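You operate a simulated robot arm through the tools that you are given. There is no shell and no other tool.

The job below is to be done with a simulated two-armed robot. You get a single attempt, and the scene is never put back.

JOB
On the spares rack, fold the grey cloth in half.

Only the result counts: the job must be done as asked and must still hold three seconds after the hand-in. Knocking over, shifting, dropping, spilling or breaking anything else fails it. Flat cloth is picked up by pressing the open fingertips on it (5 to 10 N) and closing them slowly along it; thin cloth reads only 2 to 8 mm in the jaws.

ROBOT AND FRAMES
Two 7-joint arms with two-finger parallel grippers on one trunk, on a base that moves. Base frame: it is fixed to the floor where the robot stands at the start and does not move with it; the origin is under the middle of the robot, x ahead of it, y to its left, z up. Lengths are in cm, angles in degrees, forces in N, time in s.
The left shoulder is at the start at [6, 18.9, 110.3], the right one opposite. With the tool pointing down near the work surface each hand reaches from about 10 to 64 cm from the robot's upright axis, wherever it stands, measured 20 degrees to its own side. Places, roughly: grey cloth [-275, 200, 75]; spares rack [-280, 180, 80]. Payload 3.43 kg a hand.
Tool frame (each hand has its own): the origin (TCP) lies between the finger pads and is the grasp point; the fingertips stand 3 cm ahead of it; z points along the fingers, y is the line along which they close. Largest opening 9.4 cm; finger width 2.8, thickness 1; the body of the gripper, 5 by 9.6 cm, starts 5.5 cm behind the TCP.
Orientation is told as [roll, pitch, yaw] about the base's x, y, z axes, in that order, counted from this pose: with the fingers straight down and closing along the base's y, the tool's x points along the base's -x, its y along +y and its z along -z.

CONTROLS
- The arms move only by the tool arm_command. It takes "left_commands", "right_commands" or both (then of equal length, played together; a hand with none holds still); each is a list of rows, each a list of 6 numbers: the shift along the tool's x, y, z in cm, then the turn, a rotation vector about the tool's x, y, z in degrees. In form: [[tx, ty, tz, ax, ay, az], ...]. A call has 1 to 20 rows; each row shifts and turns the commanded pose from where the row before left it, along the tool's axes as they then stand. "left_jaw" and "right_jaw" are, for a hand that has rows, the gripper command, from -1 (shut) to 1 (fully open), values between in proportion, set as the call begins (left out, the last holds). A row lasts 0.2 s, in which the tool goes at most 5 cm and 8.6 degrees; a call with a longer step from one row to the next is refused whole, and so is a gripper value outside its range. Where a pose cannot be reached the arm comes as near as it can. A force on the tool above 40 N (or 10 N above the force at the start of the call, whichever is more), or a blocked arm, ends the call early, and 0.2 s more pass. The fingers move at their own pace (about 15.3 cm/s each) and stop on an object; they squeeze with about 28 N. The grip force told is the motor's: it shows also when the fingers shut on nothing. Time passes only in rows, and 0.2 s behind the last, so rows that do not move let the fingers close. It gives the time, the measured TCP pose, the force on the tool (base axes), the opening and the grip force at its end, in the units of the frame above (readings bear some noise), with the torque about the TCP (base axes, N m) and any sound that the robot's microphone picked up, and new pictures: "show" is both (left out), scene, wrist or none (wrist: the cameras of the hands that moved).
- Cameras (640 x 400 px; columns grow to the right, rows downward): "scene" is now at [2.26, 0.64, 166.35]; the picture's right is [0.07, -1.00, 0.00], its down [-0.67, -0.04, -0.74] and it looks along [0.74, 0.05, -0.67] (base axes); focal length 269 px, centre (320, 200). "left" rides on the left gripper at [7.6, -1.4, -10.3] in its tool frame; the picture's right is [0.18, 0.98, 0.00], its down [-0.75, 0.14, -0.64] and it looks along [-0.63, 0.12, 0.77] (tool axes); focal length 243 px, centre (320, 200). "right" rides on the right gripper at [7.6, 1.4, -10.3] in its tool frame; the picture's right is [-0.18, 0.98, 0.00], its down [-0.75, -0.14, -0.64] and it looks along [-0.63, -0.12, 0.77] (tool axes); focal length 243 px, centre (320, 200). There is no depth. A picture from a camera that has moved, and an enlarged one, comes with that camera's place and axes in the base frame and with its lens.
- move_column(by): slides the trunk up (or, below 0, down) by that many cm; the arms and the scene camera ride with it, the base frame stays. It gives what a move gives, with no picture.
- steer(legs): drives the robot by 1 to 6 legs, each [ahead, left, turn to the left] in cm, cm and degrees, along the robot's own axes; the way and the turn of a leg run together, so that a leg with both is an arc; at most 150 cm and 180 degrees a leg. The arms and the cameras ride along, it lands a little off, and it stops where it bumps. It gives what a move gives, and a new picture of the scene camera.
- aim_head(pan, tilt): turns the head with the scene camera to pan (to the left, within 86 degrees either way) and tilt (down, from -29 to 69), counted from straight ahead of the robot. It gives what a move gives, and a new picture of the scene camera.
- enlarge(camera, box): a new picture of the part [left, top, right, bottom] of that camera's present view, enlarged. It takes no simulated time.
- sign_off(): hands the job in; it is judged then, once.

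Nothing tells you exact positions but the pictures and the camera data. Unless the task says otherwise, let go and move clear before handing in.

The tools are called after "Call:" as a command line: name --argument value ..., lists and objects as JSON in quotes. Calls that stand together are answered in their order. arm_command: Moves the arms, as the interface text tells. Its arguments: {"type":"object","properties":{"left_commands":{"type":"array","items":{"type":"array","items":{"type":"number"}}},"left_jaw":{"type":"number"},"right_commands":{"type":"array","items":{"type":"array","items":{"type":"number"}}},"right_jaw":{"type":"number"},"show":{"type":"string","enum":["both","scene","wrist","none"]}},"required":[]} The other tools are called the same way: move_column (by) moves the trunk up or down; steer (legs) drives the base; aim_head (pan, tilt) turns the head that bears the scene camera; enlarge (camera, box) takes an enlarged picture of a part of a camera's view; sign_off () hands the job in.

At the start:

```text
clock: 0.0
left_tcp_pos: [50.73, 18.02, 96.2]
left_orientation: [-0.1, 0.1, 0.0]
left_force: [0.2, 0.2, -0.9]
left_torque: [0.01, 0.01, -0.01]
left_width: 9.42
left_grip_force: 0.0
right_tcp_pos: [33.25, -10.42, 103.65]
right_orientation: [0.0, 0.0, 0.0]
right_force: [0.0, 0.2, 0.8]
right_torque: [-0.05, 0.02, -0.02]
right_width: 9.39
right_grip_force: 0.1
trunk travel left (down, up): [-77.5, 21.5]
robot x, y, heading: [-0.26, 0.06, 0.1]
head pan, tilt (commanded): [3.8, 41.9]
```

scene: 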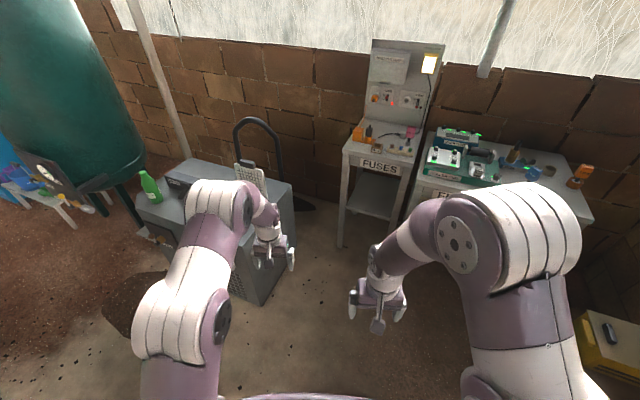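
right: 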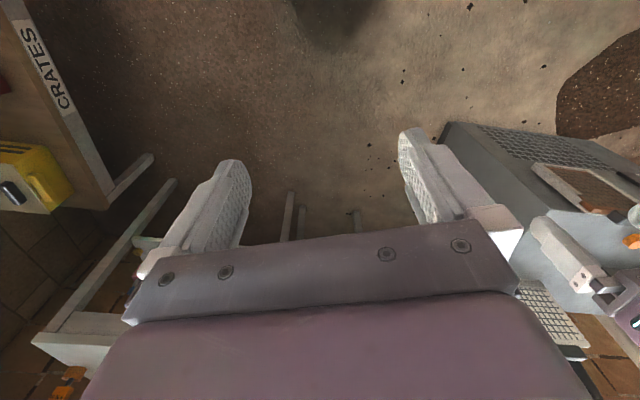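
left: 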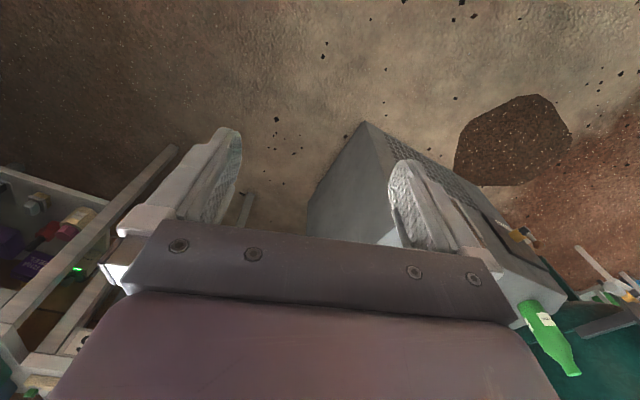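

I see a workshop with a generator, fuses bench and other furniture ahead; the spares rack is behind me to the left, around [-280, 180]. I'll look around with the head first.

Call:
aim_head --pan 86 --tilt 25

```text
clock: 1.6
left_tcp_pos: [50.71, 17.95, 96.16]
left_orientation: [0.0, -0.1, 0.0]
left_force: [0.6, 0.0, 0.2]
left_torque: [0.0, -0.01, -0.01]
left_width: 9.38
left_grip_force: 0.1
right_tcp_pos: [33.36, -10.32, 103.7]
right_orientation: [0.1, 0.1, 0.0]
right_force: [-0.5, 0.1, -0.1]
right_torque: [-0.02, -0.01, 0.02]
right_width: 9.39
right_grip_force: 0.1
trunk travel left (down, up): [-77.5, 21.5]
robot x, y, heading: [0.43, 0.22, -0.0]
head pan, tilt (commanded): [85.9, 25.0]
camera scene: at [-5.43, 9.27, 168.95], right [1.0, -0.07, 0.0], down [-0.03, -0.42, -0.91], along [0.06, 0.9, -0.42], focal length 269 px, centre (320, 200)
```

scene: 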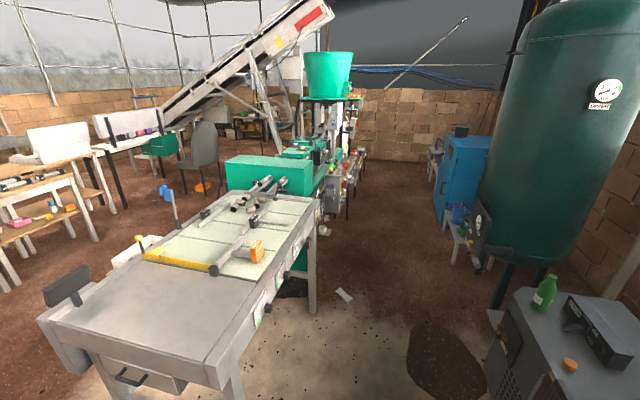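

The left side has a long machine bench close to me, with a corner near [-35, 62]. I'll look right next, to see which way is free.

Call:
aim_head --pan -86 --tilt 25

Call:
aim_head --pan 86 --tilt 60

```text
clock: 4.2
left_tcp_pos: [50.77, 17.91, 96.09]
left_orientation: [-0.1, 0.0, 0.1]
left_force: [-0.8, -0.1, -0.5]
left_torque: [-0.01, -0.02, -0.01]
left_width: 9.39
left_grip_force: 0.0
right_tcp_pos: [33.32, -10.47, 103.63]
right_orientation: [0.0, 0.1, 0.0]
right_force: [1.0, 0.1, 0.1]
right_torque: [0.04, 0.0, 0.01]
right_width: 9.4
right_grip_force: 0.0
trunk travel left (down, up): [-77.5, 21.5]
robot x, y, heading: [-0.16, 0.1, -0.1]
head pan, tilt (commanded): [-85.9, 25.0]
camera scene: at [-5.44, -9.11, 168.95], right [-1.0, -0.07, 0.0], down [-0.03, 0.42, -0.91], along [0.06, -0.9, -0.42], focal length 269 px, centre (320, 200)
```

scene: 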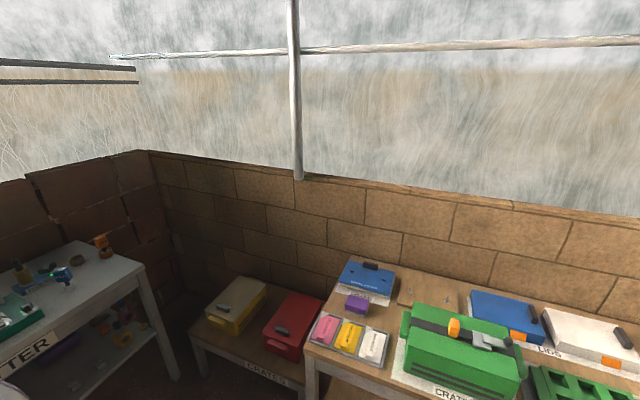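

```text
clock: 6.8
left_tcp_pos: [50.83, 17.96, 96.15]
left_orientation: [-0.1, -0.1, 0.0]
left_force: [0.2, 0.1, 0.7]
left_torque: [-0.02, -0.03, -0.01]
left_width: 9.39
left_grip_force: 0.1
right_tcp_pos: [33.4, -10.39, 103.7]
right_orientation: [0.0, 0.1, 0.0]
right_force: [-0.7, 0.0, -1.7]
right_torque: [-0.02, -0.02, -0.04]
right_width: 9.41
right_grip_force: 0.0
trunk travel left (down, up): [-77.5, 21.5]
robot x, y, heading: [-0.21, 0.13, 0.4]
head pan, tilt (commanded): [85.9, 60.0]
camera scene: at [-5.62, 6.73, 163.95], right [1.0, -0.07, 0.0], down [-0.06, -0.86, -0.5], along [0.04, 0.5, -0.87], focal length 269 px, centre (320, 200)
```

scene: 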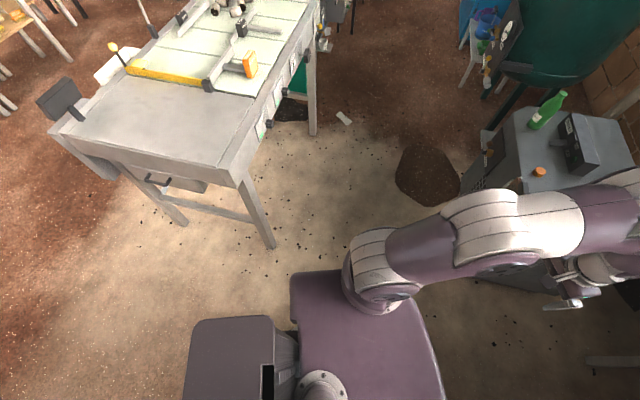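

The bench corner sits about 71 cm from my axis and the hands sweep within 60 cm. I'll pull the left hand in a little and then turn left by 90 degrees to see behind.

Call:
arm_command --left_commands '[[4, 0, 0, 0, 0, 0], [4, 0, 0, 0, 0, 0], [4, 0, 0, 0, 0, 0], [4, 0, 0, 0, 0, 0]]' --show "none"

Call:
steer --legs '[[0, 0, 90]]'

Call:
aim_head --pan 60 --tilt 25

```text
clock: 7.8
left_tcp_pos: [34.21, 18.37, 95.87]
left_orientation: [0.1, -0.3, 0.0]
left_force: [-0.3, 0.2, -0.1]
left_torque: [0.0, -0.03, 0.01]
left_width: 9.41
left_grip_force: 0.1
right_tcp_pos: [33.19, -10.29, 103.68]
right_orientation: [-0.1, -0.2, -0.1]
right_force: [0.3, 1.0, 1.2]
right_torque: [-0.03, -0.04, 0.0]
right_width: 9.4
right_grip_force: 0.0
trunk travel left (down, up): [-77.5, 21.5]
robot x, y, heading: [0.18, 0.06, 0.3]
head pan, tilt (commanded): [85.9, 60.0]
```

```text
clock: 12.0
left_tcp_pos: [-18.42, 34.28, 95.86]
left_orientation: [-0.1, 0.0, 90.0]
left_force: [-0.4, 0.5, -0.1]
left_torque: [0.0, -0.01, -0.02]
left_width: 9.39
left_grip_force: 0.1
right_tcp_pos: [10.39, 33.34, 103.76]
right_orientation: [0.0, 0.0, 90.1]
right_force: [0.3, 0.5, -0.1]
right_torque: [0.01, 0.02, 0.0]
right_width: 9.41
right_grip_force: 0.0
trunk travel left (down, up): [-77.5, 21.5]
robot x, y, heading: [0.3, 0.38, 89.9]
head pan, tilt (commanded): [85.9, 60.0]
camera scene: at [-6.75, -5.45, 163.95], right [0.07, 1.0, 0.0], down [0.86, -0.06, -0.5], along [-0.5, 0.03, -0.87], focal length 269 px, centre (320, 200)
```

scene: 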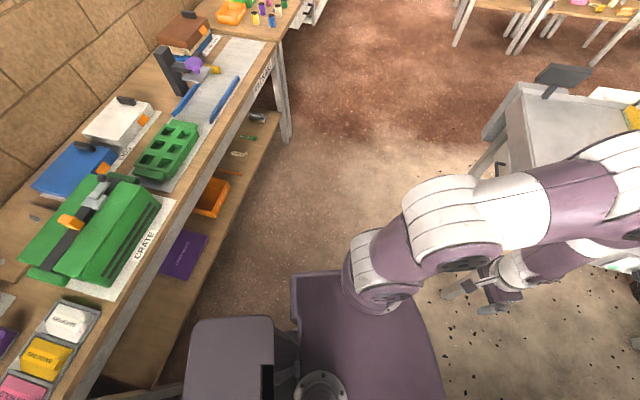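

```text
clock: 13.0
left_tcp_pos: [-18.28, 34.44, 96.1]
left_orientation: [0.0, 0.1, 90.1]
left_force: [-0.7, -0.4, -0.3]
left_torque: [0.0, 0.04, 0.01]
left_width: 9.38
left_grip_force: 0.1
right_tcp_pos: [10.32, 33.44, 103.64]
right_orientation: [0.0, -0.1, 90.2]
right_force: [0.5, 0.3, 0.2]
right_torque: [0.01, 0.0, 0.02]
right_width: 9.39
right_grip_force: 0.1
trunk travel left (down, up): [-77.5, 21.5]
robot x, y, heading: [-0.05, -0.11, 90.4]
head pan, tilt (commanded): [60.0, 25.0]
camera scene: at [-8.09, -1.32, 168.95], right [0.5, 0.87, 0.0], down [0.37, -0.21, -0.91], along [-0.79, 0.45, -0.42], focal length 269 px, centre (320, 200)
```

scene: 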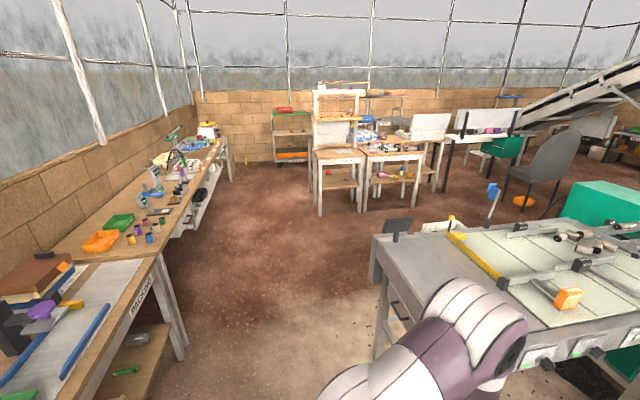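

The spares rack should be the small wooden table near the middle of the picture, around column 340. I'll enlarge that part.

Call:
enlarge --camera "scene" --box '[260, 70, 460, 220]'

```text
2.67 times, centred on (360, 145) of scene
camera zoom: at [-8.09, -1.32, 168.95], right [0.5, 0.87, 0.0], down [0.37, -0.21, -0.91], along [-0.79, 0.45, -0.42], focal length 718 px, centre (213, 347)
```

zoom: 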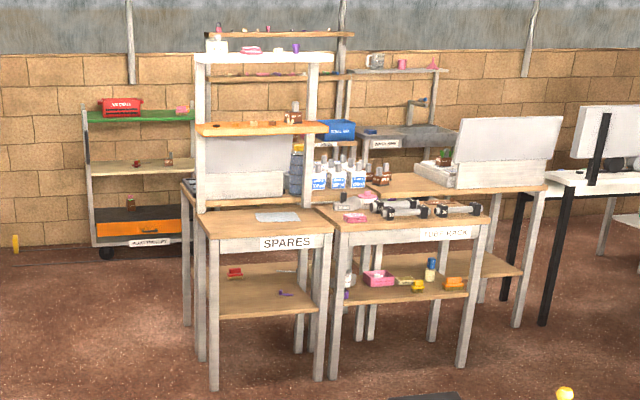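

The rack with the "SPARES" sign has its front edge from about [-286, 157] to [-266, 209], and the grey cloth lies on its top. I'll drive through the gap between the benches, facing the rack at heading 159, and stop midway to look again.

Call:
steer --legs '[[0, 0, 69], [143, 17, 0]]'

Call:
aim_head --pan -30 --tilt 28

```text
clock: 23.2
left_tcp_pos: [-178.86, 29.59, 96.08]
left_orientation: [0.1, 0.0, 159.7]
left_force: [-0.5, 0.9, 0.5]
left_torque: [-0.05, -0.03, -0.01]
left_width: 9.4
left_grip_force: 0.2
right_tcp_pos: [-167.88, 56.18, 103.77]
right_orientation: [0.0, -0.1, 159.9]
right_force: [-1.1, 0.8, 1.3]
right_torque: [0.04, 0.0, 0.0]
right_width: 9.4
right_grip_force: 0.1
trunk travel left (down, up): [-77.5, 21.5]
robot x, y, heading: [-140.08, 35.03, 159.9]
head pan, tilt (commanded): [60.0, 25.0]
camera scene: at [-141.73, 27.02, 168.95], right [-0.64, 0.77, 0.0], down [0.32, 0.27, -0.91], along [-0.7, -0.58, -0.42], focal length 269 px, centre (320, 200)
```

scene: 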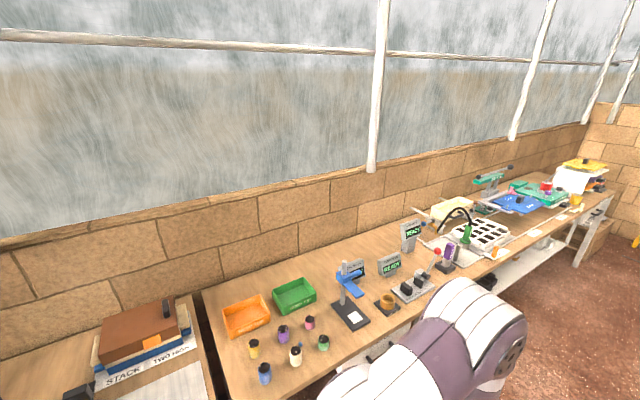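

```text
clock: 24.8
left_tcp_pos: [-178.9, 29.66, 95.97]
left_orientation: [0.0, 0.0, 159.8]
left_force: [-0.1, 0.2, -0.3]
left_torque: [-0.02, -0.01, 0.01]
left_width: 9.4
left_grip_force: 0.1
right_tcp_pos: [-168.0, 56.08, 103.64]
right_orientation: [-0.1, 0.0, 159.9]
right_force: [0.0, 0.2, 0.6]
right_torque: [0.01, 0.0, -0.01]
right_width: 9.4
right_grip_force: 0.0
trunk travel left (down, up): [-77.5, 21.5]
robot x, y, heading: [-140.65, 34.71, 160.0]
head pan, tilt (commanded): [-30.0, 28.0]
camera scene: at [-140.51, 39.92, 168.47], right [0.77, 0.64, 0.0], down [0.3, -0.36, -0.88], along [-0.57, 0.68, -0.47], focal length 269 px, centre (320, 200)
```

scene: 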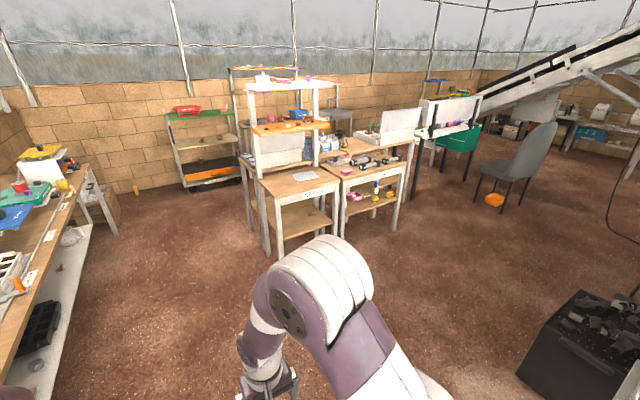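

Call:
enlarge --camera "scene" --box '[210, 120, 430, 270]'

```text
2.67 times, centred on (320, 195) of scene
camera zoom: at [-140.51, 39.92, 168.47], right [0.77, 0.64, 0.0], down [0.3, -0.36, -0.88], along [-0.57, 0.68, -0.47], focal length 718 px, centre (320, 213)
```

zoom: 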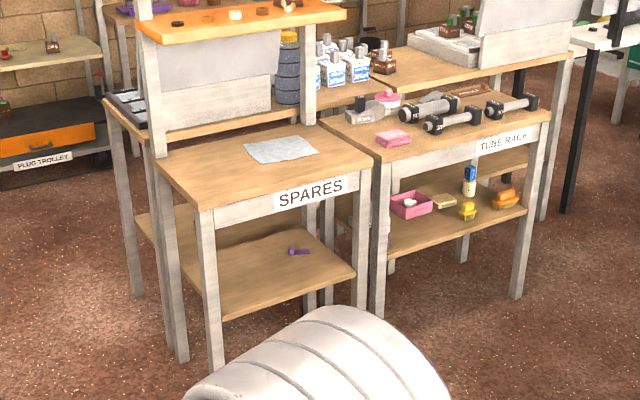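

The grey cloth is visible on the spares rack top at about [-292, 201] if the top is at z 75. The rack front faces roughly heading 165, with a shelf and a panel behind it. I'll drive to about 90 cm in front of it and turn square to it.

Call:
steer --legs '[[54, -52, 0], [53, -52, 0], [0, 0, 5]]'

Call:
aim_head --pan 0 --tilt 40

```text
clock: 33.0
left_tcp_pos: [-242.81, 160.86, 95.93]
left_orientation: [0.0, 0.0, 164.4]
left_force: [0.8, -0.4, -0.3]
left_torque: [0.04, 0.02, 0.0]
left_width: 9.38
left_grip_force: 0.1
right_tcp_pos: [-234.09, 188.14, 103.76]
right_orientation: [-0.1, 0.0, 164.4]
right_force: [0.0, 0.5, 0.2]
right_torque: [0.0, 0.0, 0.0]
right_width: 9.4
right_grip_force: 0.1
trunk travel left (down, up): [-77.5, 21.5]
robot x, y, heading: [-204.89, 169.2, 164.3]
head pan, tilt (commanded): [-30.0, 28.0]
camera scene: at [-205.5, 174.25, 168.47], right [0.71, 0.7, 0.0], down [0.33, -0.34, -0.88], along [-0.62, 0.63, -0.47], focal length 269 px, centre (320, 200)
```

scene: 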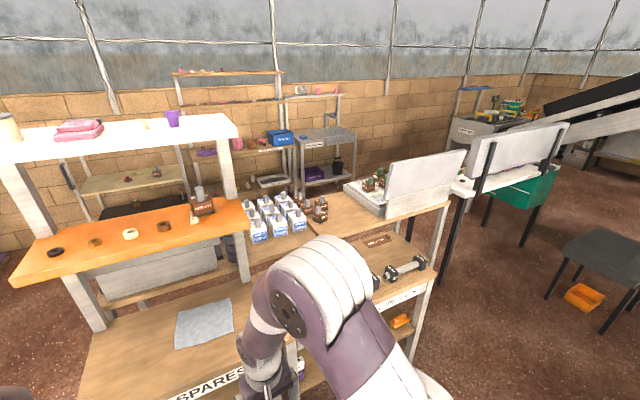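

```text
clock: 34.0
left_tcp_pos: [-242.84, 160.8, 95.91]
left_orientation: [0.1, -0.1, 164.5]
left_force: [0.6, 0.1, 0.2]
left_torque: [0.02, 0.0, 0.0]
left_width: 9.4
left_grip_force: 0.1
right_tcp_pos: [-234.1, 188.14, 103.66]
right_orientation: [0.1, 0.0, 164.4]
right_force: [1.0, -0.4, -0.8]
right_torque: [0.0, 0.01, -0.01]
right_width: 9.42
right_grip_force: 0.1
trunk travel left (down, up): [-77.5, 21.5]
robot x, y, heading: [-204.74, 169.06, 164.4]
head pan, tilt (commanded): [0.0, 40.0]
camera scene: at [-207.31, 170.02, 166.62], right [0.27, 0.96, 0.0], down [0.62, -0.17, -0.77], along [-0.74, 0.21, -0.64], focal length 269 px, centre (320, 200)
```

scene: 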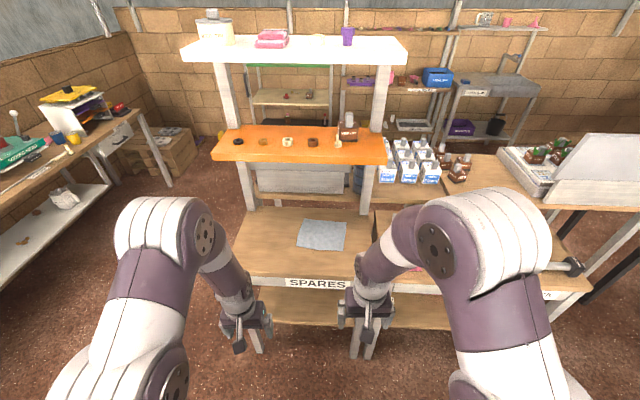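

The cloth is now straight ahead of me, about 87 cm ahead of my axis. I'll enlarge it to get its shape and corners.

Call:
enlarge --camera "scene" --box '[220, 180, 420, 305]'

Call:
aim_head --pan 0 --tilt 69

```text
3.20 times, centred on (320, 242) of scene
camera zoom: at [-207.31, 170.02, 166.62], right [0.27, 0.96, 0.0], down [0.62, -0.17, -0.77], along [-0.74, 0.21, -0.64], focal length 861 px, centre (320, 64)
```

zoom: 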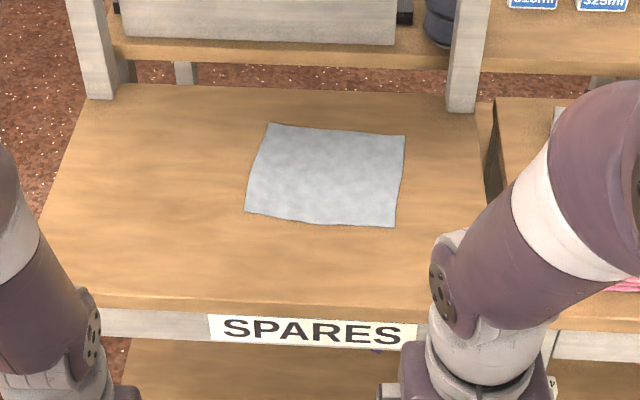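

```text
clock: 34.9
left_tcp_pos: [-242.88, 160.83, 95.95]
left_orientation: [0.0, 0.0, 164.5]
left_force: [0.1, 0.3, 0.4]
left_torque: [0.0, -0.01, -0.01]
left_width: 9.38
left_grip_force: 0.0
right_tcp_pos: [-234.19, 188.23, 103.67]
right_orientation: [0.0, 0.0, 164.5]
right_force: [0.0, 0.6, 0.0]
right_torque: [0.0, 0.01, -0.01]
right_width: 9.41
right_grip_force: 0.1
trunk travel left (down, up): [-77.5, 21.5]
robot x, y, heading: [-204.9, 169.11, 164.5]
head pan, tilt (commanded): [0.0, 68.8]
camera scene: at [-204.53, 169.22, 163.01], right [0.27, 0.96, 0.0], down [0.9, -0.25, -0.36], along [-0.35, 0.1, -0.93], focal length 269 px, centre (320, 200)
```

scene: 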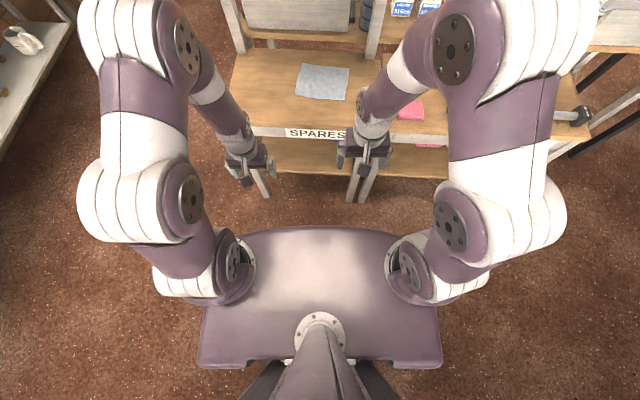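

The cloth is about 19 x 17 cm, its corners at 74–92 cm ahead of my axis, turned about 7 degrees. A shelf overhangs its back part at about z 119. Before going nearer I need to know where my base ends, so I'll lower the trunk and look down, then look level under the shelf.

Call:
move_column --by -55

Call:
aim_head --pan 0 --tilt 68

Call:
aim_head --pan 0 --tilt 10

```text
refused: -55 is not a number from -40 to 40
```

```text
clock: 35.5
left_tcp_pos: [-242.91, 160.84, 95.94]
left_orientation: [0.0, 0.0, 164.5]
left_force: [0.0, 1.4, -0.6]
left_torque: [-0.01, 0.0, 0.0]
left_width: 9.39
left_grip_force: 0.1
right_tcp_pos: [-234.17, 188.21, 103.69]
right_orientation: [0.0, 0.0, 164.6]
right_force: [0.1, -0.7, -0.2]
right_torque: [-0.01, 0.04, 0.03]
right_width: 9.39
right_grip_force: 0.0
trunk travel left (down, up): [-77.5, 21.5]
robot x, y, heading: [-204.78, 169.61, 164.6]
head pan, tilt (commanded): [0.0, 68.0]
camera scene: at [-204.61, 169.24, 163.08], right [0.27, 0.96, 0.0], down [0.89, -0.25, -0.37], along [-0.36, 0.1, -0.93], focal length 269 px, centre (320, 200)
```

scene: 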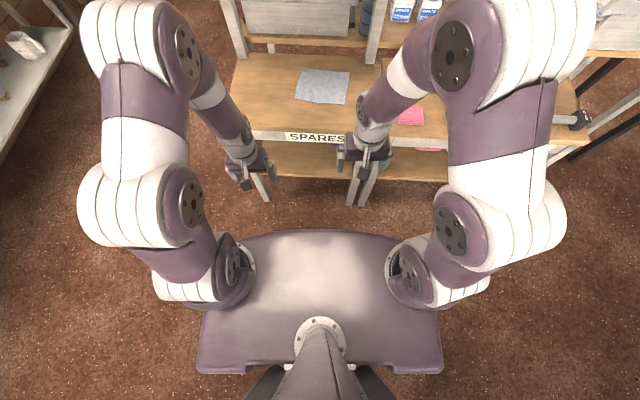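

```text
clock: 36.8
left_tcp_pos: [-243.07, 160.8, 95.91]
left_orientation: [-0.1, 0.0, 164.5]
left_force: [1.2, -0.5, -0.9]
left_torque: [0.0, -0.01, 0.0]
left_width: 9.39
left_grip_force: 0.1
right_tcp_pos: [-234.16, 188.18, 103.63]
right_orientation: [0.0, 0.0, 164.6]
right_force: [0.6, 0.0, 0.2]
right_torque: [0.04, 0.01, -0.03]
right_width: 9.41
right_grip_force: 0.1
trunk travel left (down, up): [-77.5, 21.5]
robot x, y, heading: [-204.72, 169.23, 164.3]
head pan, tilt (commanded): [0.0, 10.0]
camera scene: at [-208.09, 170.21, 171.38], right [0.27, 0.96, 0.0], down [0.17, -0.05, -0.98], along [-0.95, 0.26, -0.17], focal length 269 px, centre (320, 200)
```

scene: 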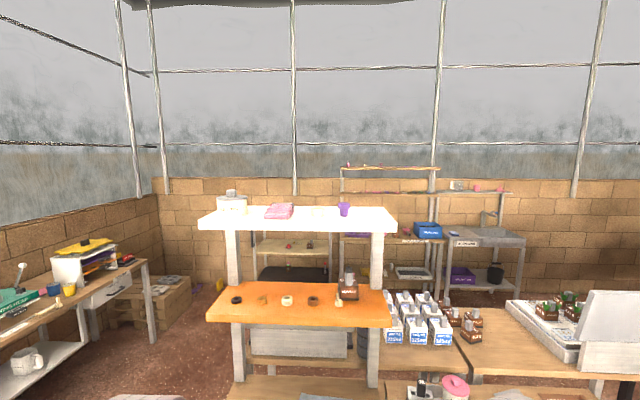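

The trunk call was refused because it exceeds 40 cm. I'll lower it by 40 and look again both down and level.

Call:
move_column --by -40

Call:
aim_head --pan 0 --tilt 10

Call:
move_column --by -20

Call:
aim_head --pan 0 --tilt 68

```text
clock: 40.6
left_tcp_pos: [-242.81, 160.81, 55.98]
left_orientation: [0.1, 0.1, 164.5]
left_force: [-0.7, -0.2, 0.0]
left_torque: [0.0, -0.01, -0.01]
left_width: 9.39
left_grip_force: 0.1
right_tcp_pos: [-234.2, 188.23, 63.7]
right_orientation: [0.1, 0.1, 164.6]
right_force: [-0.1, 0.7, -0.1]
right_torque: [0.02, 0.0, 0.01]
right_width: 9.4
right_grip_force: 0.0
trunk travel left (down, up): [-37.5, 61.5]
robot x, y, heading: [-204.53, 169.15, 164.5]
head pan, tilt (commanded): [0.0, 10.0]
```

```text
clock: 41.2
left_tcp_pos: [-242.95, 160.75, 55.88]
left_orientation: [-0.1, 0.0, 164.5]
left_force: [0.1, 0.1, 0.1]
left_torque: [0.02, 0.02, 0.02]
left_width: 9.4
left_grip_force: 0.1
right_tcp_pos: [-234.17, 188.22, 63.63]
right_orientation: [0.0, 0.0, 164.4]
right_force: [0.7, -0.4, 0.4]
right_torque: [0.03, 0.0, 0.0]
right_width: 9.42
right_grip_force: 0.0
trunk travel left (down, up): [-37.5, 61.5]
robot x, y, heading: [-204.62, 169.45, 164.2]
head pan, tilt (commanded): [0.0, 10.0]
camera scene: at [-208.09, 170.21, 131.39], right [0.27, 0.96, 0.0], down [0.17, -0.05, -0.98], along [-0.95, 0.26, -0.17], focal length 269 px, centre (320, 200)
```

scene: 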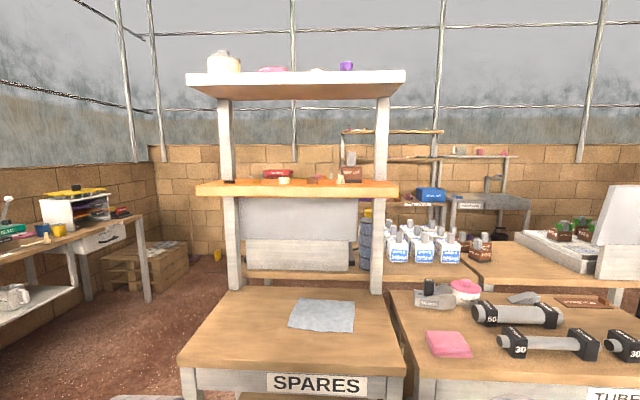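

```text
clock: 43.4
left_tcp_pos: [-242.81, 160.82, 35.95]
left_orientation: [0.0, 0.0, 164.6]
left_force: [0.1, 0.3, 0.8]
left_torque: [-0.04, 0.0, -0.02]
left_width: 9.41
left_grip_force: 0.0
right_tcp_pos: [-234.04, 188.22, 43.73]
right_orientation: [0.0, 0.0, 164.5]
right_force: [0.5, -0.9, -0.3]
right_torque: [0.0, -0.01, 0.0]
right_width: 9.39
right_grip_force: 0.0
trunk travel left (down, up): [-17.5, 81.5]
robot x, y, heading: [-205.16, 169.4, 164.5]
head pan, tilt (commanded): [0.0, 10.0]
```

```text
clock: 44.6
left_tcp_pos: [-242.9, 160.85, 35.98]
left_orientation: [0.0, 0.0, 164.5]
left_force: [0.0, 0.7, 0.2]
left_torque: [0.0, 0.0, -0.02]
left_width: 9.37
left_grip_force: 0.0
right_tcp_pos: [-234.15, 188.11, 43.63]
right_orientation: [0.0, 0.0, 164.5]
right_force: [-0.2, 0.1, -0.1]
right_torque: [0.05, 0.02, -0.05]
right_width: 9.42
right_grip_force: 0.1
trunk travel left (down, up): [-17.5, 81.5]
robot x, y, heading: [-204.67, 169.55, 164.3]
head pan, tilt (commanded): [0.0, 68.0]
camera scene: at [-204.61, 169.24, 103.09], right [0.27, 0.96, 0.0], down [0.89, -0.25, -0.38], along [-0.36, 0.1, -0.93], focal length 269 px, centre (320, 200)
```

scene: 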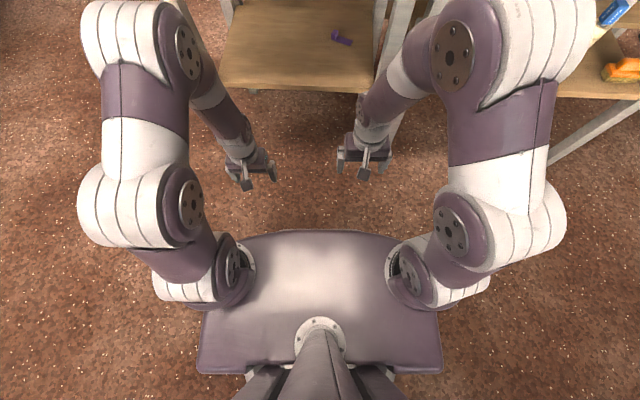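

My base front lies within about 28 cm of my axis, the rack's front edge is at 62.6 cm ahead (top at z about 79–80), and the shelf's bottom front edge is at 79 cm ahead, z 119. I'll set the trunk 15 below the start, raise the hands above the rack top, then drive in by 28 cm.

Call:
move_column --by 40

Call:
move_column --by 5

Call:
arm_command --left_commands '[[0, 0, -3.5, 0, 0, 0], [0, 0, -3.5, 0, 0, 0], [0, 0, -3.5, 0, 0, 0], [0, 0, -3.5, 0, 0, 0]]' --right_commands '[[0, 0, -2, 0, 0, 0], [0, 0, -2, 0, 0, 0], [0, 0, -2, 0, 0, 0], [0, 0, 0, 0, 0, 0]]' --show "none"

Call:
aim_head --pan 0 --tilt 45

```text
clock: 48.5
left_tcp_pos: [-242.9, 160.89, 75.9]
left_orientation: [0.1, -0.1, 164.5]
left_force: [-0.1, -1.0, -0.4]
left_torque: [-0.01, 0.02, -0.02]
left_width: 9.41
left_grip_force: 0.2
right_tcp_pos: [-234.07, 188.38, 83.73]
right_orientation: [-0.1, 0.0, 164.4]
right_force: [0.5, -0.3, 0.6]
right_torque: [0.01, 0.01, -0.02]
right_width: 9.41
right_grip_force: 0.0
trunk travel left (down, up): [-57.5, 41.5]
robot x, y, heading: [-205.07, 169.62, 164.3]
head pan, tilt (commanded): [0.0, 68.0]
```

```text
clock: 49.4
left_tcp_pos: [-242.88, 160.87, 81.08]
left_orientation: [0.0, 0.1, 164.5]
left_force: [1.1, 1.1, 0.2]
left_torque: [0.01, 0.0, 0.02]
left_width: 9.38
left_grip_force: 0.1
right_tcp_pos: [-234.1, 188.21, 88.7]
right_orientation: [-0.1, 0.0, 164.6]
right_force: [-0.5, 0.2, 0.3]
right_torque: [-0.02, 0.0, -0.02]
right_width: 9.39
right_grip_force: 0.1
trunk travel left (down, up): [-62.5, 36.5]
robot x, y, heading: [-204.55, 169.29, 164.5]
head pan, tilt (commanded): [0.0, 68.0]
```

```text
clock: 50.4
left_tcp_pos: [-242.87, 160.84, 95.37]
left_orientation: [0.0, -0.1, 164.4]
left_force: [0.3, 0.2, 0.6]
left_torque: [-0.01, -0.02, 0.02]
left_width: 9.39
left_grip_force: 0.0
right_tcp_pos: [-234.13, 187.92, 94.96]
right_orientation: [0.0, 0.0, 164.5]
right_force: [-0.8, -0.4, 0.2]
right_torque: [-0.04, 0.02, 0.04]
right_width: 9.4
right_grip_force: 0.0
trunk travel left (down, up): [-62.5, 36.5]
robot x, y, heading: [-204.67, 169.37, 164.5]
head pan, tilt (commanded): [0.0, 68.0]
```

```text
clock: 51.2
left_tcp_pos: [-243.02, 160.86, 95.26]
left_orientation: [0.0, 0.0, 164.6]
left_force: [0.7, 0.1, 0.3]
left_torque: [0.03, 0.02, -0.03]
left_width: 9.42
left_grip_force: 0.1
right_tcp_pos: [-234.11, 187.86, 94.66]
right_orientation: [0.0, 0.0, 164.5]
right_force: [0.2, 0.0, 0.5]
right_torque: [0.0, -0.01, 0.0]
right_width: 9.39
right_grip_force: 0.1
trunk travel left (down, up): [-62.5, 36.5]
robot x, y, heading: [-204.84, 169.17, 164.6]
head pan, tilt (commanded): [0.0, 45.0]
camera scene: at [-206.95, 169.89, 150.89], right [0.27, 0.96, 0.0], down [0.68, -0.19, -0.71], along [-0.68, 0.19, -0.71], focal length 269 px, centre (320, 200)
```

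scene: 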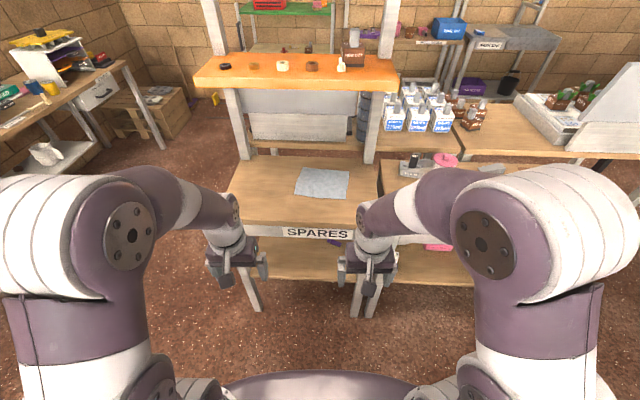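

The hands are now at z about 95 and clear of the rack top. I'll drive in by 20 cm first and check.

Call:
steer --legs '[[20, -1.5, 0]]'

Call:
aim_head --pan 0 --tilt 60

```text
clock: 52.9
left_tcp_pos: [-262.3, 167.85, 95.24]
left_orientation: [0.0, -0.1, 164.4]
left_force: [-0.2, -0.5, 0.4]
left_torque: [-0.02, 0.02, -0.03]
left_width: 9.38
left_grip_force: 0.1
right_tcp_pos: [-253.5, 194.95, 94.66]
right_orientation: [0.0, 0.0, 164.4]
right_force: [0.5, -0.7, -0.2]
right_torque: [-0.01, -0.01, 0.01]
right_width: 9.38
right_grip_force: 0.0
trunk travel left (down, up): [-62.5, 36.5]
robot x, y, heading: [-224.22, 176.1, 164.3]
head pan, tilt (commanded): [0.0, 45.0]
camera scene: at [-226.34, 176.92, 150.89], right [0.27, 0.96, 0.0], down [0.68, -0.19, -0.71], along [-0.68, 0.19, -0.71], focal length 269 px, centre (320, 200)
```

scene: 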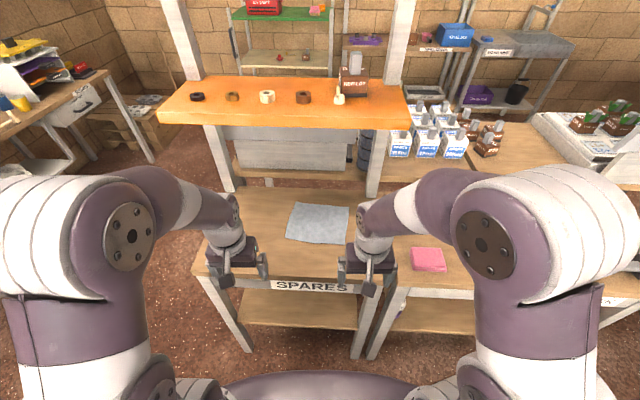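

```text
clock: 53.6
left_tcp_pos: [-262.22, 167.95, 95.28]
left_orientation: [-0.1, 0.0, 164.4]
left_force: [-0.5, -0.4, -0.6]
left_torque: [-0.03, 0.01, -0.01]
left_width: 9.38
left_grip_force: 0.1
right_tcp_pos: [-253.36, 195.05, 94.79]
right_orientation: [0.0, 0.0, 164.5]
right_force: [0.1, 0.9, -0.7]
right_torque: [-0.03, -0.02, 0.03]
right_width: 9.41
right_grip_force: 0.1
trunk travel left (down, up): [-62.5, 36.5]
robot x, y, heading: [-223.71, 176.46, 164.2]
head pan, tilt (commanded): [0.0, 60.0]
camera scene: at [-224.8, 176.48, 148.95], right [0.27, 0.96, 0.0], down [0.83, -0.23, -0.5], along [-0.48, 0.13, -0.87], focal length 269 px, centre (320, 200)
```

scene: 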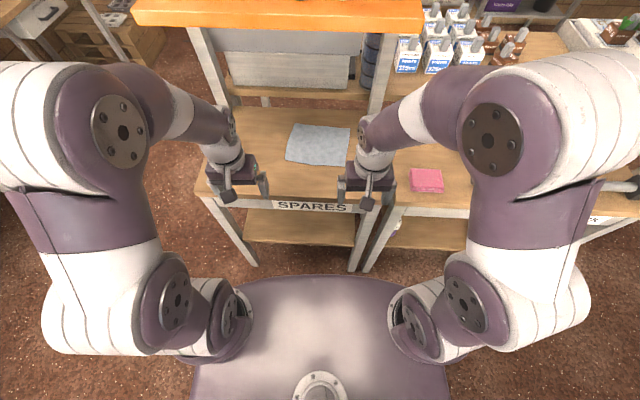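

The rack's front edge is now about 42 cm ahead of my axis. I'll go 8 cm further and then look at the cloth.

Call:
steer --legs '[[8, 0, 0]]'

Call:
enlarge --camera "scene" --box '[220, 80, 420, 205]'

Call:
enlarge --camera "left" --box '[0, 0, 640, 400]'

Call:
enlarge --camera "right" --box '[0, 0, 640, 400]'

```text
clock: 54.7
left_tcp_pos: [-270.15, 170.14, 95.17]
left_orientation: [0.0, 0.1, 164.4]
left_force: [0.5, -0.5, 0.1]
left_torque: [0.0, -0.01, 0.01]
left_width: 9.43
left_grip_force: 0.1
right_tcp_pos: [-261.41, 197.22, 94.67]
right_orientation: [0.0, 0.1, 164.3]
right_force: [-0.5, 0.1, -0.1]
right_torque: [0.04, 0.0, -0.02]
right_width: 9.39
right_grip_force: 0.0
trunk travel left (down, up): [-62.5, 36.5]
robot x, y, heading: [-231.76, 178.21, 164.5]
head pan, tilt (commanded): [0.0, 60.0]
camera scene: at [-232.84, 178.73, 148.95], right [0.27, 0.96, 0.0], down [0.83, -0.23, -0.5], along [-0.48, 0.13, -0.87], focal length 269 px, centre (320, 200)
```

scene: 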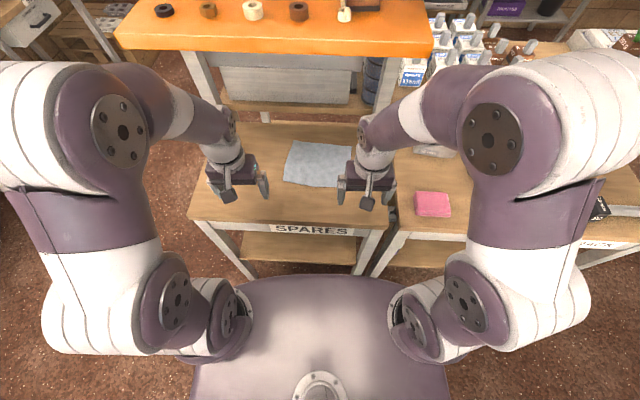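

```text
3.20 times, centred on (320, 142) of scene
camera zoom: at [-232.84, 178.73, 148.95], right [0.27, 0.96, 0.0], down [0.83, -0.23, -0.5], along [-0.48, 0.13, -0.87], focal length 861 px, centre (320, 384)
```

zoom: 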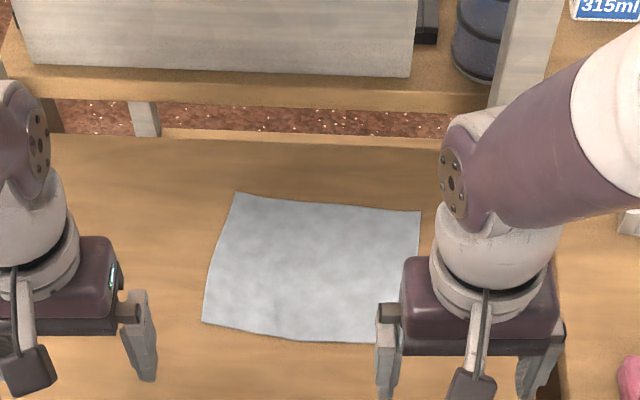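

```text
1.00 times, centred on (320, 200) of left (not enlarged: the box is as wide or as high as the picture)
camera zoom: at [-262.44, 169.53, 105.39], right [-0.09, -1.0, 0.0], down [-0.76, 0.07, 0.64], along [-0.64, 0.06, -0.77], focal length 243 px, centre (320, 200)
```

zoom: 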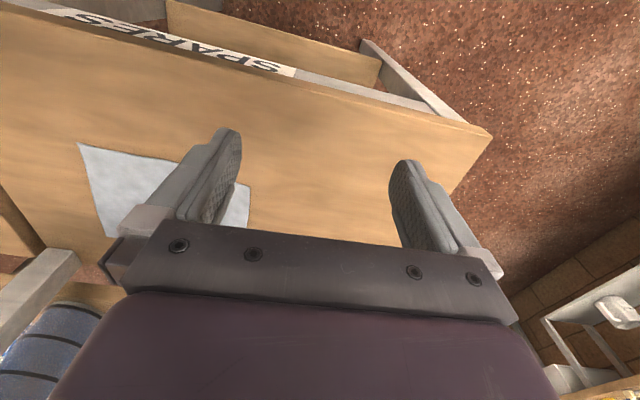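

```text
1.00 times, centred on (320, 200) of right (not enlarged: the box is as wide or as high as the picture)
camera zoom: at [-254.36, 193.78, 105.15], right [-0.44, -0.9, 0.0], down [-0.69, 0.34, 0.64], along [-0.58, 0.28, -0.77], focal length 243 px, centre (320, 200)
```

zoom: 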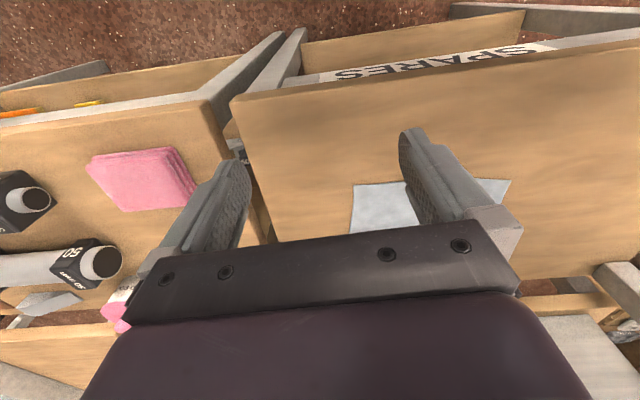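

I now place the cloth corners (x, y) at: front-left [-281, 180.4], front-right [-273, 198.5], back-left [-296.3, 187.1], back-right [-288.6, 205.2]. It is a 19.7 x 16.8 cm rectangle turned to heading 156.7. I'll turn both hands to that heading, narrow the jaws, and hover over the two front corners.

Call:
arm_command --left_commands '[[0, 0, 0, 0, 0, 7.7], [-2.63, -1.283, 0, 0, 0, 0], [-2.63, -1.283, 0, 0, 0, 0], [-2.63, -1.283, 0, 0, 0, 0], [-2.63, -1.283, 0, 0, 0, 0], [-2.63, -1.283, 0, 0, 0, 0], [-2.63, -1.283, 0, 0, 0, 0], [0, 0, 2.2, 0, 0, 0], [0, 0, 2.2, 0, 0, 0], [0, 0, 2.2, 0, 0, 0], [0, 0, 0, 0, 0, 0]]' --right_commands '[[0, 0, 0, 0, 0, 7.7], [-2.18, 1.005, 0, 0, 0, 0], [-2.18, 1.005, 0, 0, 0, 0], [-2.18, 1.005, 0, 0, 0, 0], [-2.18, 1.005, 0, 0, 0, 0], [-2.18, 1.005, 0, 0, 0, 0], [-2.18, 1.005, 0, 0, 0, 0], [0, 0, 2.0, 0, 0, 0], [0, 0, 2.0, 0, 0, 0], [0, 0, 2.0, 0, 0, 0], [0, 0, 0, 0, 0, 0]]' --left_jaw -0.49 --right_jaw -0.49

```text
clock: 57.1
left_tcp_pos: [-281.46, 183.42, 88.65]
left_orientation: [0.0, -0.2, 156.7]
left_force: [1.0, -0.1, 0.3]
left_torque: [0.01, 0.02, 0.0]
left_width: 2.4
left_grip_force: 0.0
right_tcp_pos: [-275.59, 196.84, 88.99]
right_orientation: [0.0, 0.0, 156.6]
right_force: [0.7, -0.7, 0.1]
right_torque: [0.0, -0.02, -0.01]
right_width: 2.41
right_grip_force: 0.1
trunk travel left (down, up): [-62.5, 36.5]
robot x, y, heading: [-232.43, 178.42, 164.6]
head pan, tilt (commanded): [0.0, 60.0]
camera scene: at [-232.61, 178.64, 148.95], right [0.27, 0.96, 0.0], down [0.83, -0.23, -0.5], along [-0.48, 0.13, -0.87], focal length 269 px, centre (320, 200)
camera right: at [-269.1, 192.56, 99.34], right [-0.56, -0.83, 0.0], down [-0.64, 0.43, 0.64], along [-0.53, 0.36, -0.77], focal length 243 px, centre (320, 200)
camera left: at [-273.9, 181.84, 98.9], right [-0.22, -0.98, 0.0], down [-0.75, 0.17, 0.64], along [-0.63, 0.14, -0.77], focal length 243 px, centre (320, 200)
```

scene: 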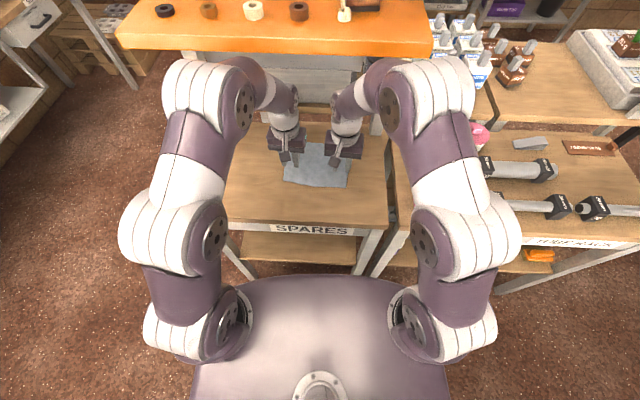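
right: 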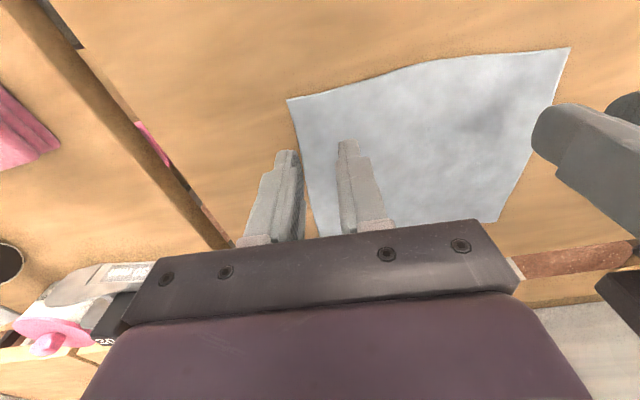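
left: 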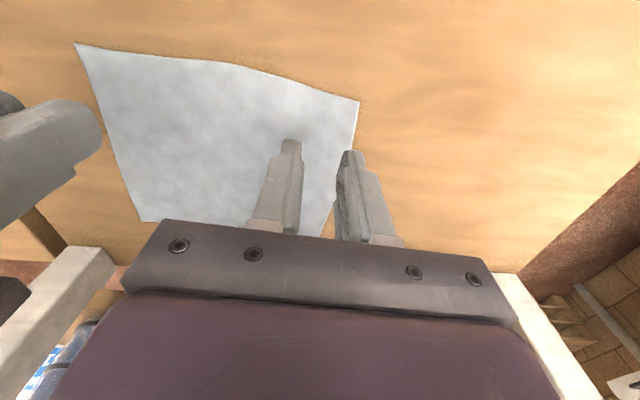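

Both hands hover 6 cm above the cloth's front corners, each about 2.5 cm in from the side edge and 2 cm from the front edge. I'll lower 4.5 cm, with a small trim, and then go down in fine steps while watching the force.

Call:
arm_command --left_commands '[[0.3, 0, 1.5, 0, 0, 0], [0, 0, 1.5, 0, 0, 0], [0, 0, 1.2, 0, 0, 0], [0, 0, 0, 0, 0, 0]]' --right_commands '[[0.3, 0.2, 1.6, 0, 0, 0], [0, 0, 1.6, 0, 0, 0], [0, 0, 1.3, 0, 0, 0], [0, 0, 0, 0, 0, 0]]' --show "wrist"

```text
clock: 58.1
left_tcp_pos: [-281.26, 183.41, 84.31]
left_orientation: [0.0, 0.0, 156.8]
left_force: [0.2, -1.1, 0.0]
left_torque: [0.02, 0.03, 0.0]
left_width: 2.39
left_grip_force: 0.1
right_tcp_pos: [-275.36, 196.63, 84.29]
right_orientation: [0.0, 0.0, 156.7]
right_force: [0.2, 0.4, 0.1]
right_torque: [0.03, -0.01, 0.01]
right_width: 2.43
right_grip_force: 0.0
trunk travel left (down, up): [-62.5, 36.5]
robot x, y, heading: [-232.24, 178.45, 164.2]
head pan, tilt (commanded): [0.0, 60.0]
camera right: at [-268.98, 192.17, 94.63], right [-0.56, -0.83, 0.0], down [-0.64, 0.43, 0.64], along [-0.53, 0.36, -0.77], focal length 243 px, centre (320, 200)
camera left: at [-273.61, 181.78, 94.51], right [-0.22, -0.98, 0.0], down [-0.75, 0.17, 0.64], along [-0.63, 0.14, -0.77], focal length 243 px, centre (320, 200)
```

right: 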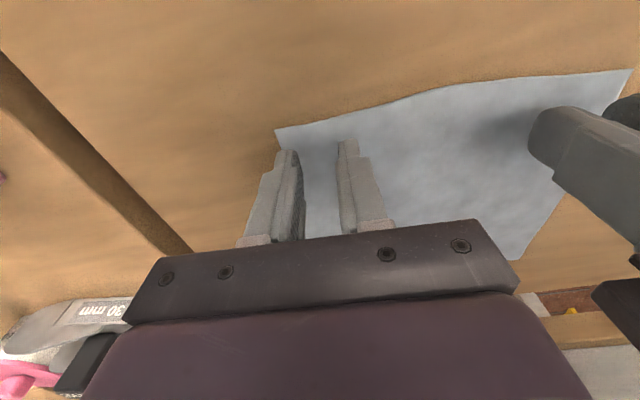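
left: 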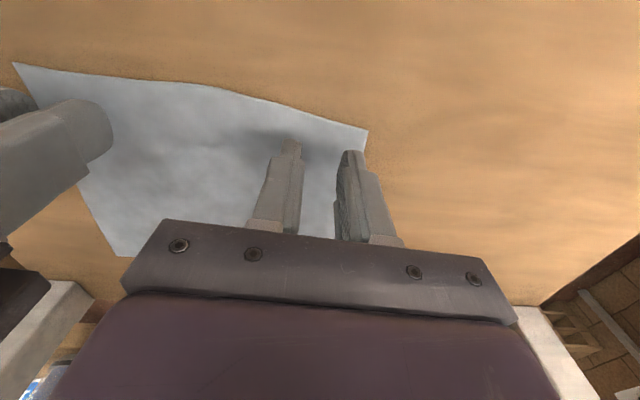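

Fingertips are near z 81.3 with nothing touched yet. I'll step down slowly.

Call:
arm_command --left_commands '[[0, 0, 0.25, 0, 0, 0], [0, 0, 0.25, 0, 0, 0], [0, 0, 0.25, 0, 0, 0], [0, 0, 0.25, 0, 0, 0], [0, 0, 0, 0, 0, 0]]' --right_commands '[[0, 0, 0.25, 0, 0, 0], [0, 0, 0.25, 0, 0, 0], [0, 0, 0.25, 0, 0, 0], [0, 0, 0.25, 0, 0, 0], [0, 0, 0, 0, 0, 0]]' --show "none"

```text
clock: 59.3
left_tcp_pos: [-281.26, 183.28, 83.46]
left_orientation: [0.0, 0.0, 156.8]
left_force: [0.3, -0.1, -0.7]
left_torque: [0.02, -0.01, 0.04]
left_width: 2.39
left_grip_force: 0.0
right_tcp_pos: [-275.41, 196.51, 83.28]
right_orientation: [0.0, 0.0, 156.8]
right_force: [0.3, 0.3, 0.9]
right_torque: [-0.03, -0.02, -0.02]
right_width: 2.38
right_grip_force: 0.0
trunk travel left (down, up): [-62.5, 36.5]
robot x, y, heading: [-231.81, 178.14, 164.4]
head pan, tilt (commanded): [0.0, 60.0]
```

Call:
arm_command --left_commands '[[0, 0, 0.2, 0, 0, 0], [0, 0, 0.2, 0, 0, 0], [0, 0, 0.2, 0, 0, 0], [0, 0, 0, 0, 0, 0]]' --right_commands '[[0, 0, 0.2, 0, 0, 0], [0, 0, 0.2, 0, 0, 0], [0, 0, 0, 0, 0, 0], [0, 0, 0, 0, 0, 0]]' --show "none"

```text
clock: 60.3
left_tcp_pos: [-281.07, 183.36, 83.03]
left_orientation: [0.0, -0.4, 156.7]
left_force: [2.5, -0.6, 11.6]
left_torque: [-0.09, -0.11, 0.02]
left_width: 2.39
left_grip_force: 0.1
right_tcp_pos: [-275.35, 196.33, 83.18]
right_orientation: [0.2, -0.5, 156.7]
right_force: [-3.7, 7.3, 39.5]
right_torque: [0.42, -0.22, 0.09]
right_width: 2.42
right_grip_force: 0.0
trunk travel left (down, up): [-62.5, 36.5]
robot x, y, heading: [-232.36, 178.04, 164.2]
head pan, tilt (commanded): [0.0, 60.0]
```

The fingertips touch at z about 80.1, but the right hand presses too hard (39 N). I'll back it off to the 5–10 N range.

Call:
arm_command --left_commands '[[0, 0, -0.03, 0, 0, 0], [0, 0, 0, 0, 0, 0]]' --right_commands '[[0, 0, -0.22, 0, 0, 0], [0, 0, 0, 0, 0, 0]]' --show "wrist"

```text
clock: 60.9
left_tcp_pos: [-281.02, 183.25, 83.19]
left_orientation: [0.1, -0.2, 156.7]
left_force: [3.8, 2.6, 22.1]
left_torque: [-0.05, -0.28, 0.04]
left_width: 2.4
left_grip_force: 0.0
right_tcp_pos: [-275.25, 196.47, 83.15]
right_orientation: [0.1, -0.1, 156.7]
right_force: [-7.3, 0.7, 25.1]
right_torque: [0.15, 0.03, 0.02]
right_width: 2.38
right_grip_force: 0.0
trunk travel left (down, up): [-62.5, 36.5]
robot x, y, heading: [-231.96, 178.42, 164.6]
head pan, tilt (commanded): [0.0, 60.0]
camera right: at [-268.76, 192.13, 93.53], right [-0.56, -0.83, 0.0], down [-0.63, 0.43, 0.64], along [-0.54, 0.36, -0.76], focal length 243 px, centre (320, 200)
camera left: at [-273.44, 181.69, 93.29], right [-0.22, -0.98, 0.0], down [-0.74, 0.17, 0.65], along [-0.63, 0.14, -0.76], focal length 243 px, centre (320, 200)
```

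right: 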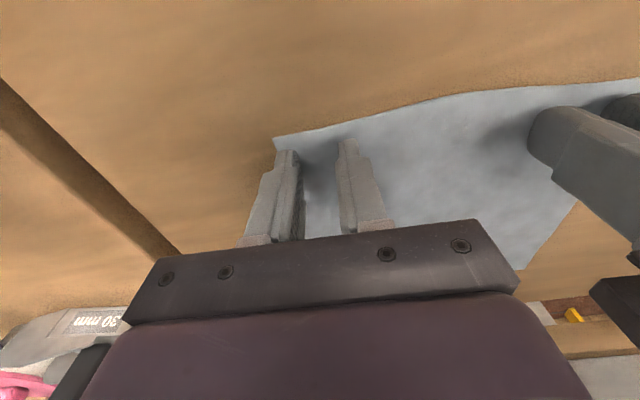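
left: 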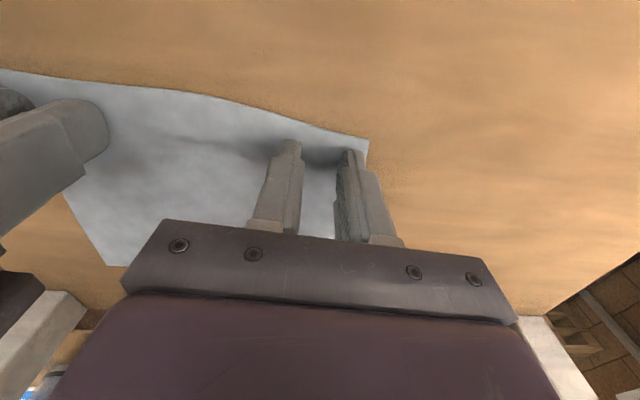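

Both hands press at about 22–25 N, still too hard. I'll raise each a little more.

Call:
arm_command --left_commands '[[0, 0, -0.13, 0, 0, 0], [0, 0, 0, 0, 0, 0]]' --right_commands '[[0, 0, -0.13, 0, 0, 0], [0, 0, 0, 0, 0, 0]]' --show "none"

```text
clock: 61.5
left_tcp_pos: [-281.21, 183.27, 83.08]
left_orientation: [0.0, -0.1, 156.6]
left_force: [5.1, 4.3, 24.2]
left_torque: [-0.02, -0.3, 0.03]
left_width: 2.41
left_grip_force: 0.0
right_tcp_pos: [-275.09, 196.45, 83.11]
right_orientation: [0.0, 0.1, 156.7]
right_force: [-2.0, -2.8, 8.6]
right_torque: [-0.04, 0.01, 0.0]
right_width: 2.38
right_grip_force: 0.2
trunk travel left (down, up): [-62.5, 36.5]
robot x, y, heading: [-231.89, 178.36, 164.1]
head pan, tilt (commanded): [0.0, 60.0]
```

The right hand is now at 8.6 N, and the left still needs relief.

Call:
arm_command --left_commands '[[0, 0, -0.12, 0, 0, 0], [0, 0, 0, 0, 0, 0]]' --right_commands '[[0, 0, 0, 0, 0, 0], [0, 0, 0, 0, 0, 0]]' --show "none"

```text
clock: 62.1
left_tcp_pos: [-281.19, 183.27, 83.19]
left_orientation: [0.1, 0.0, 156.7]
left_force: [3.0, 2.4, 10.1]
left_torque: [0.02, -0.17, 0.06]
left_width: 2.38
left_grip_force: 0.1
right_tcp_pos: [-275.21, 196.49, 83.1]
right_orientation: [-0.1, 0.0, 156.7]
right_force: [1.1, -0.8, 5.6]
right_torque: [-0.04, -0.05, -0.04]
right_width: 2.38
right_grip_force: 0.0
trunk travel left (down, up): [-62.5, 36.5]
robot x, y, heading: [-232.04, 178.35, 164.5]
head pan, tilt (commanded): [0.0, 60.0]
```

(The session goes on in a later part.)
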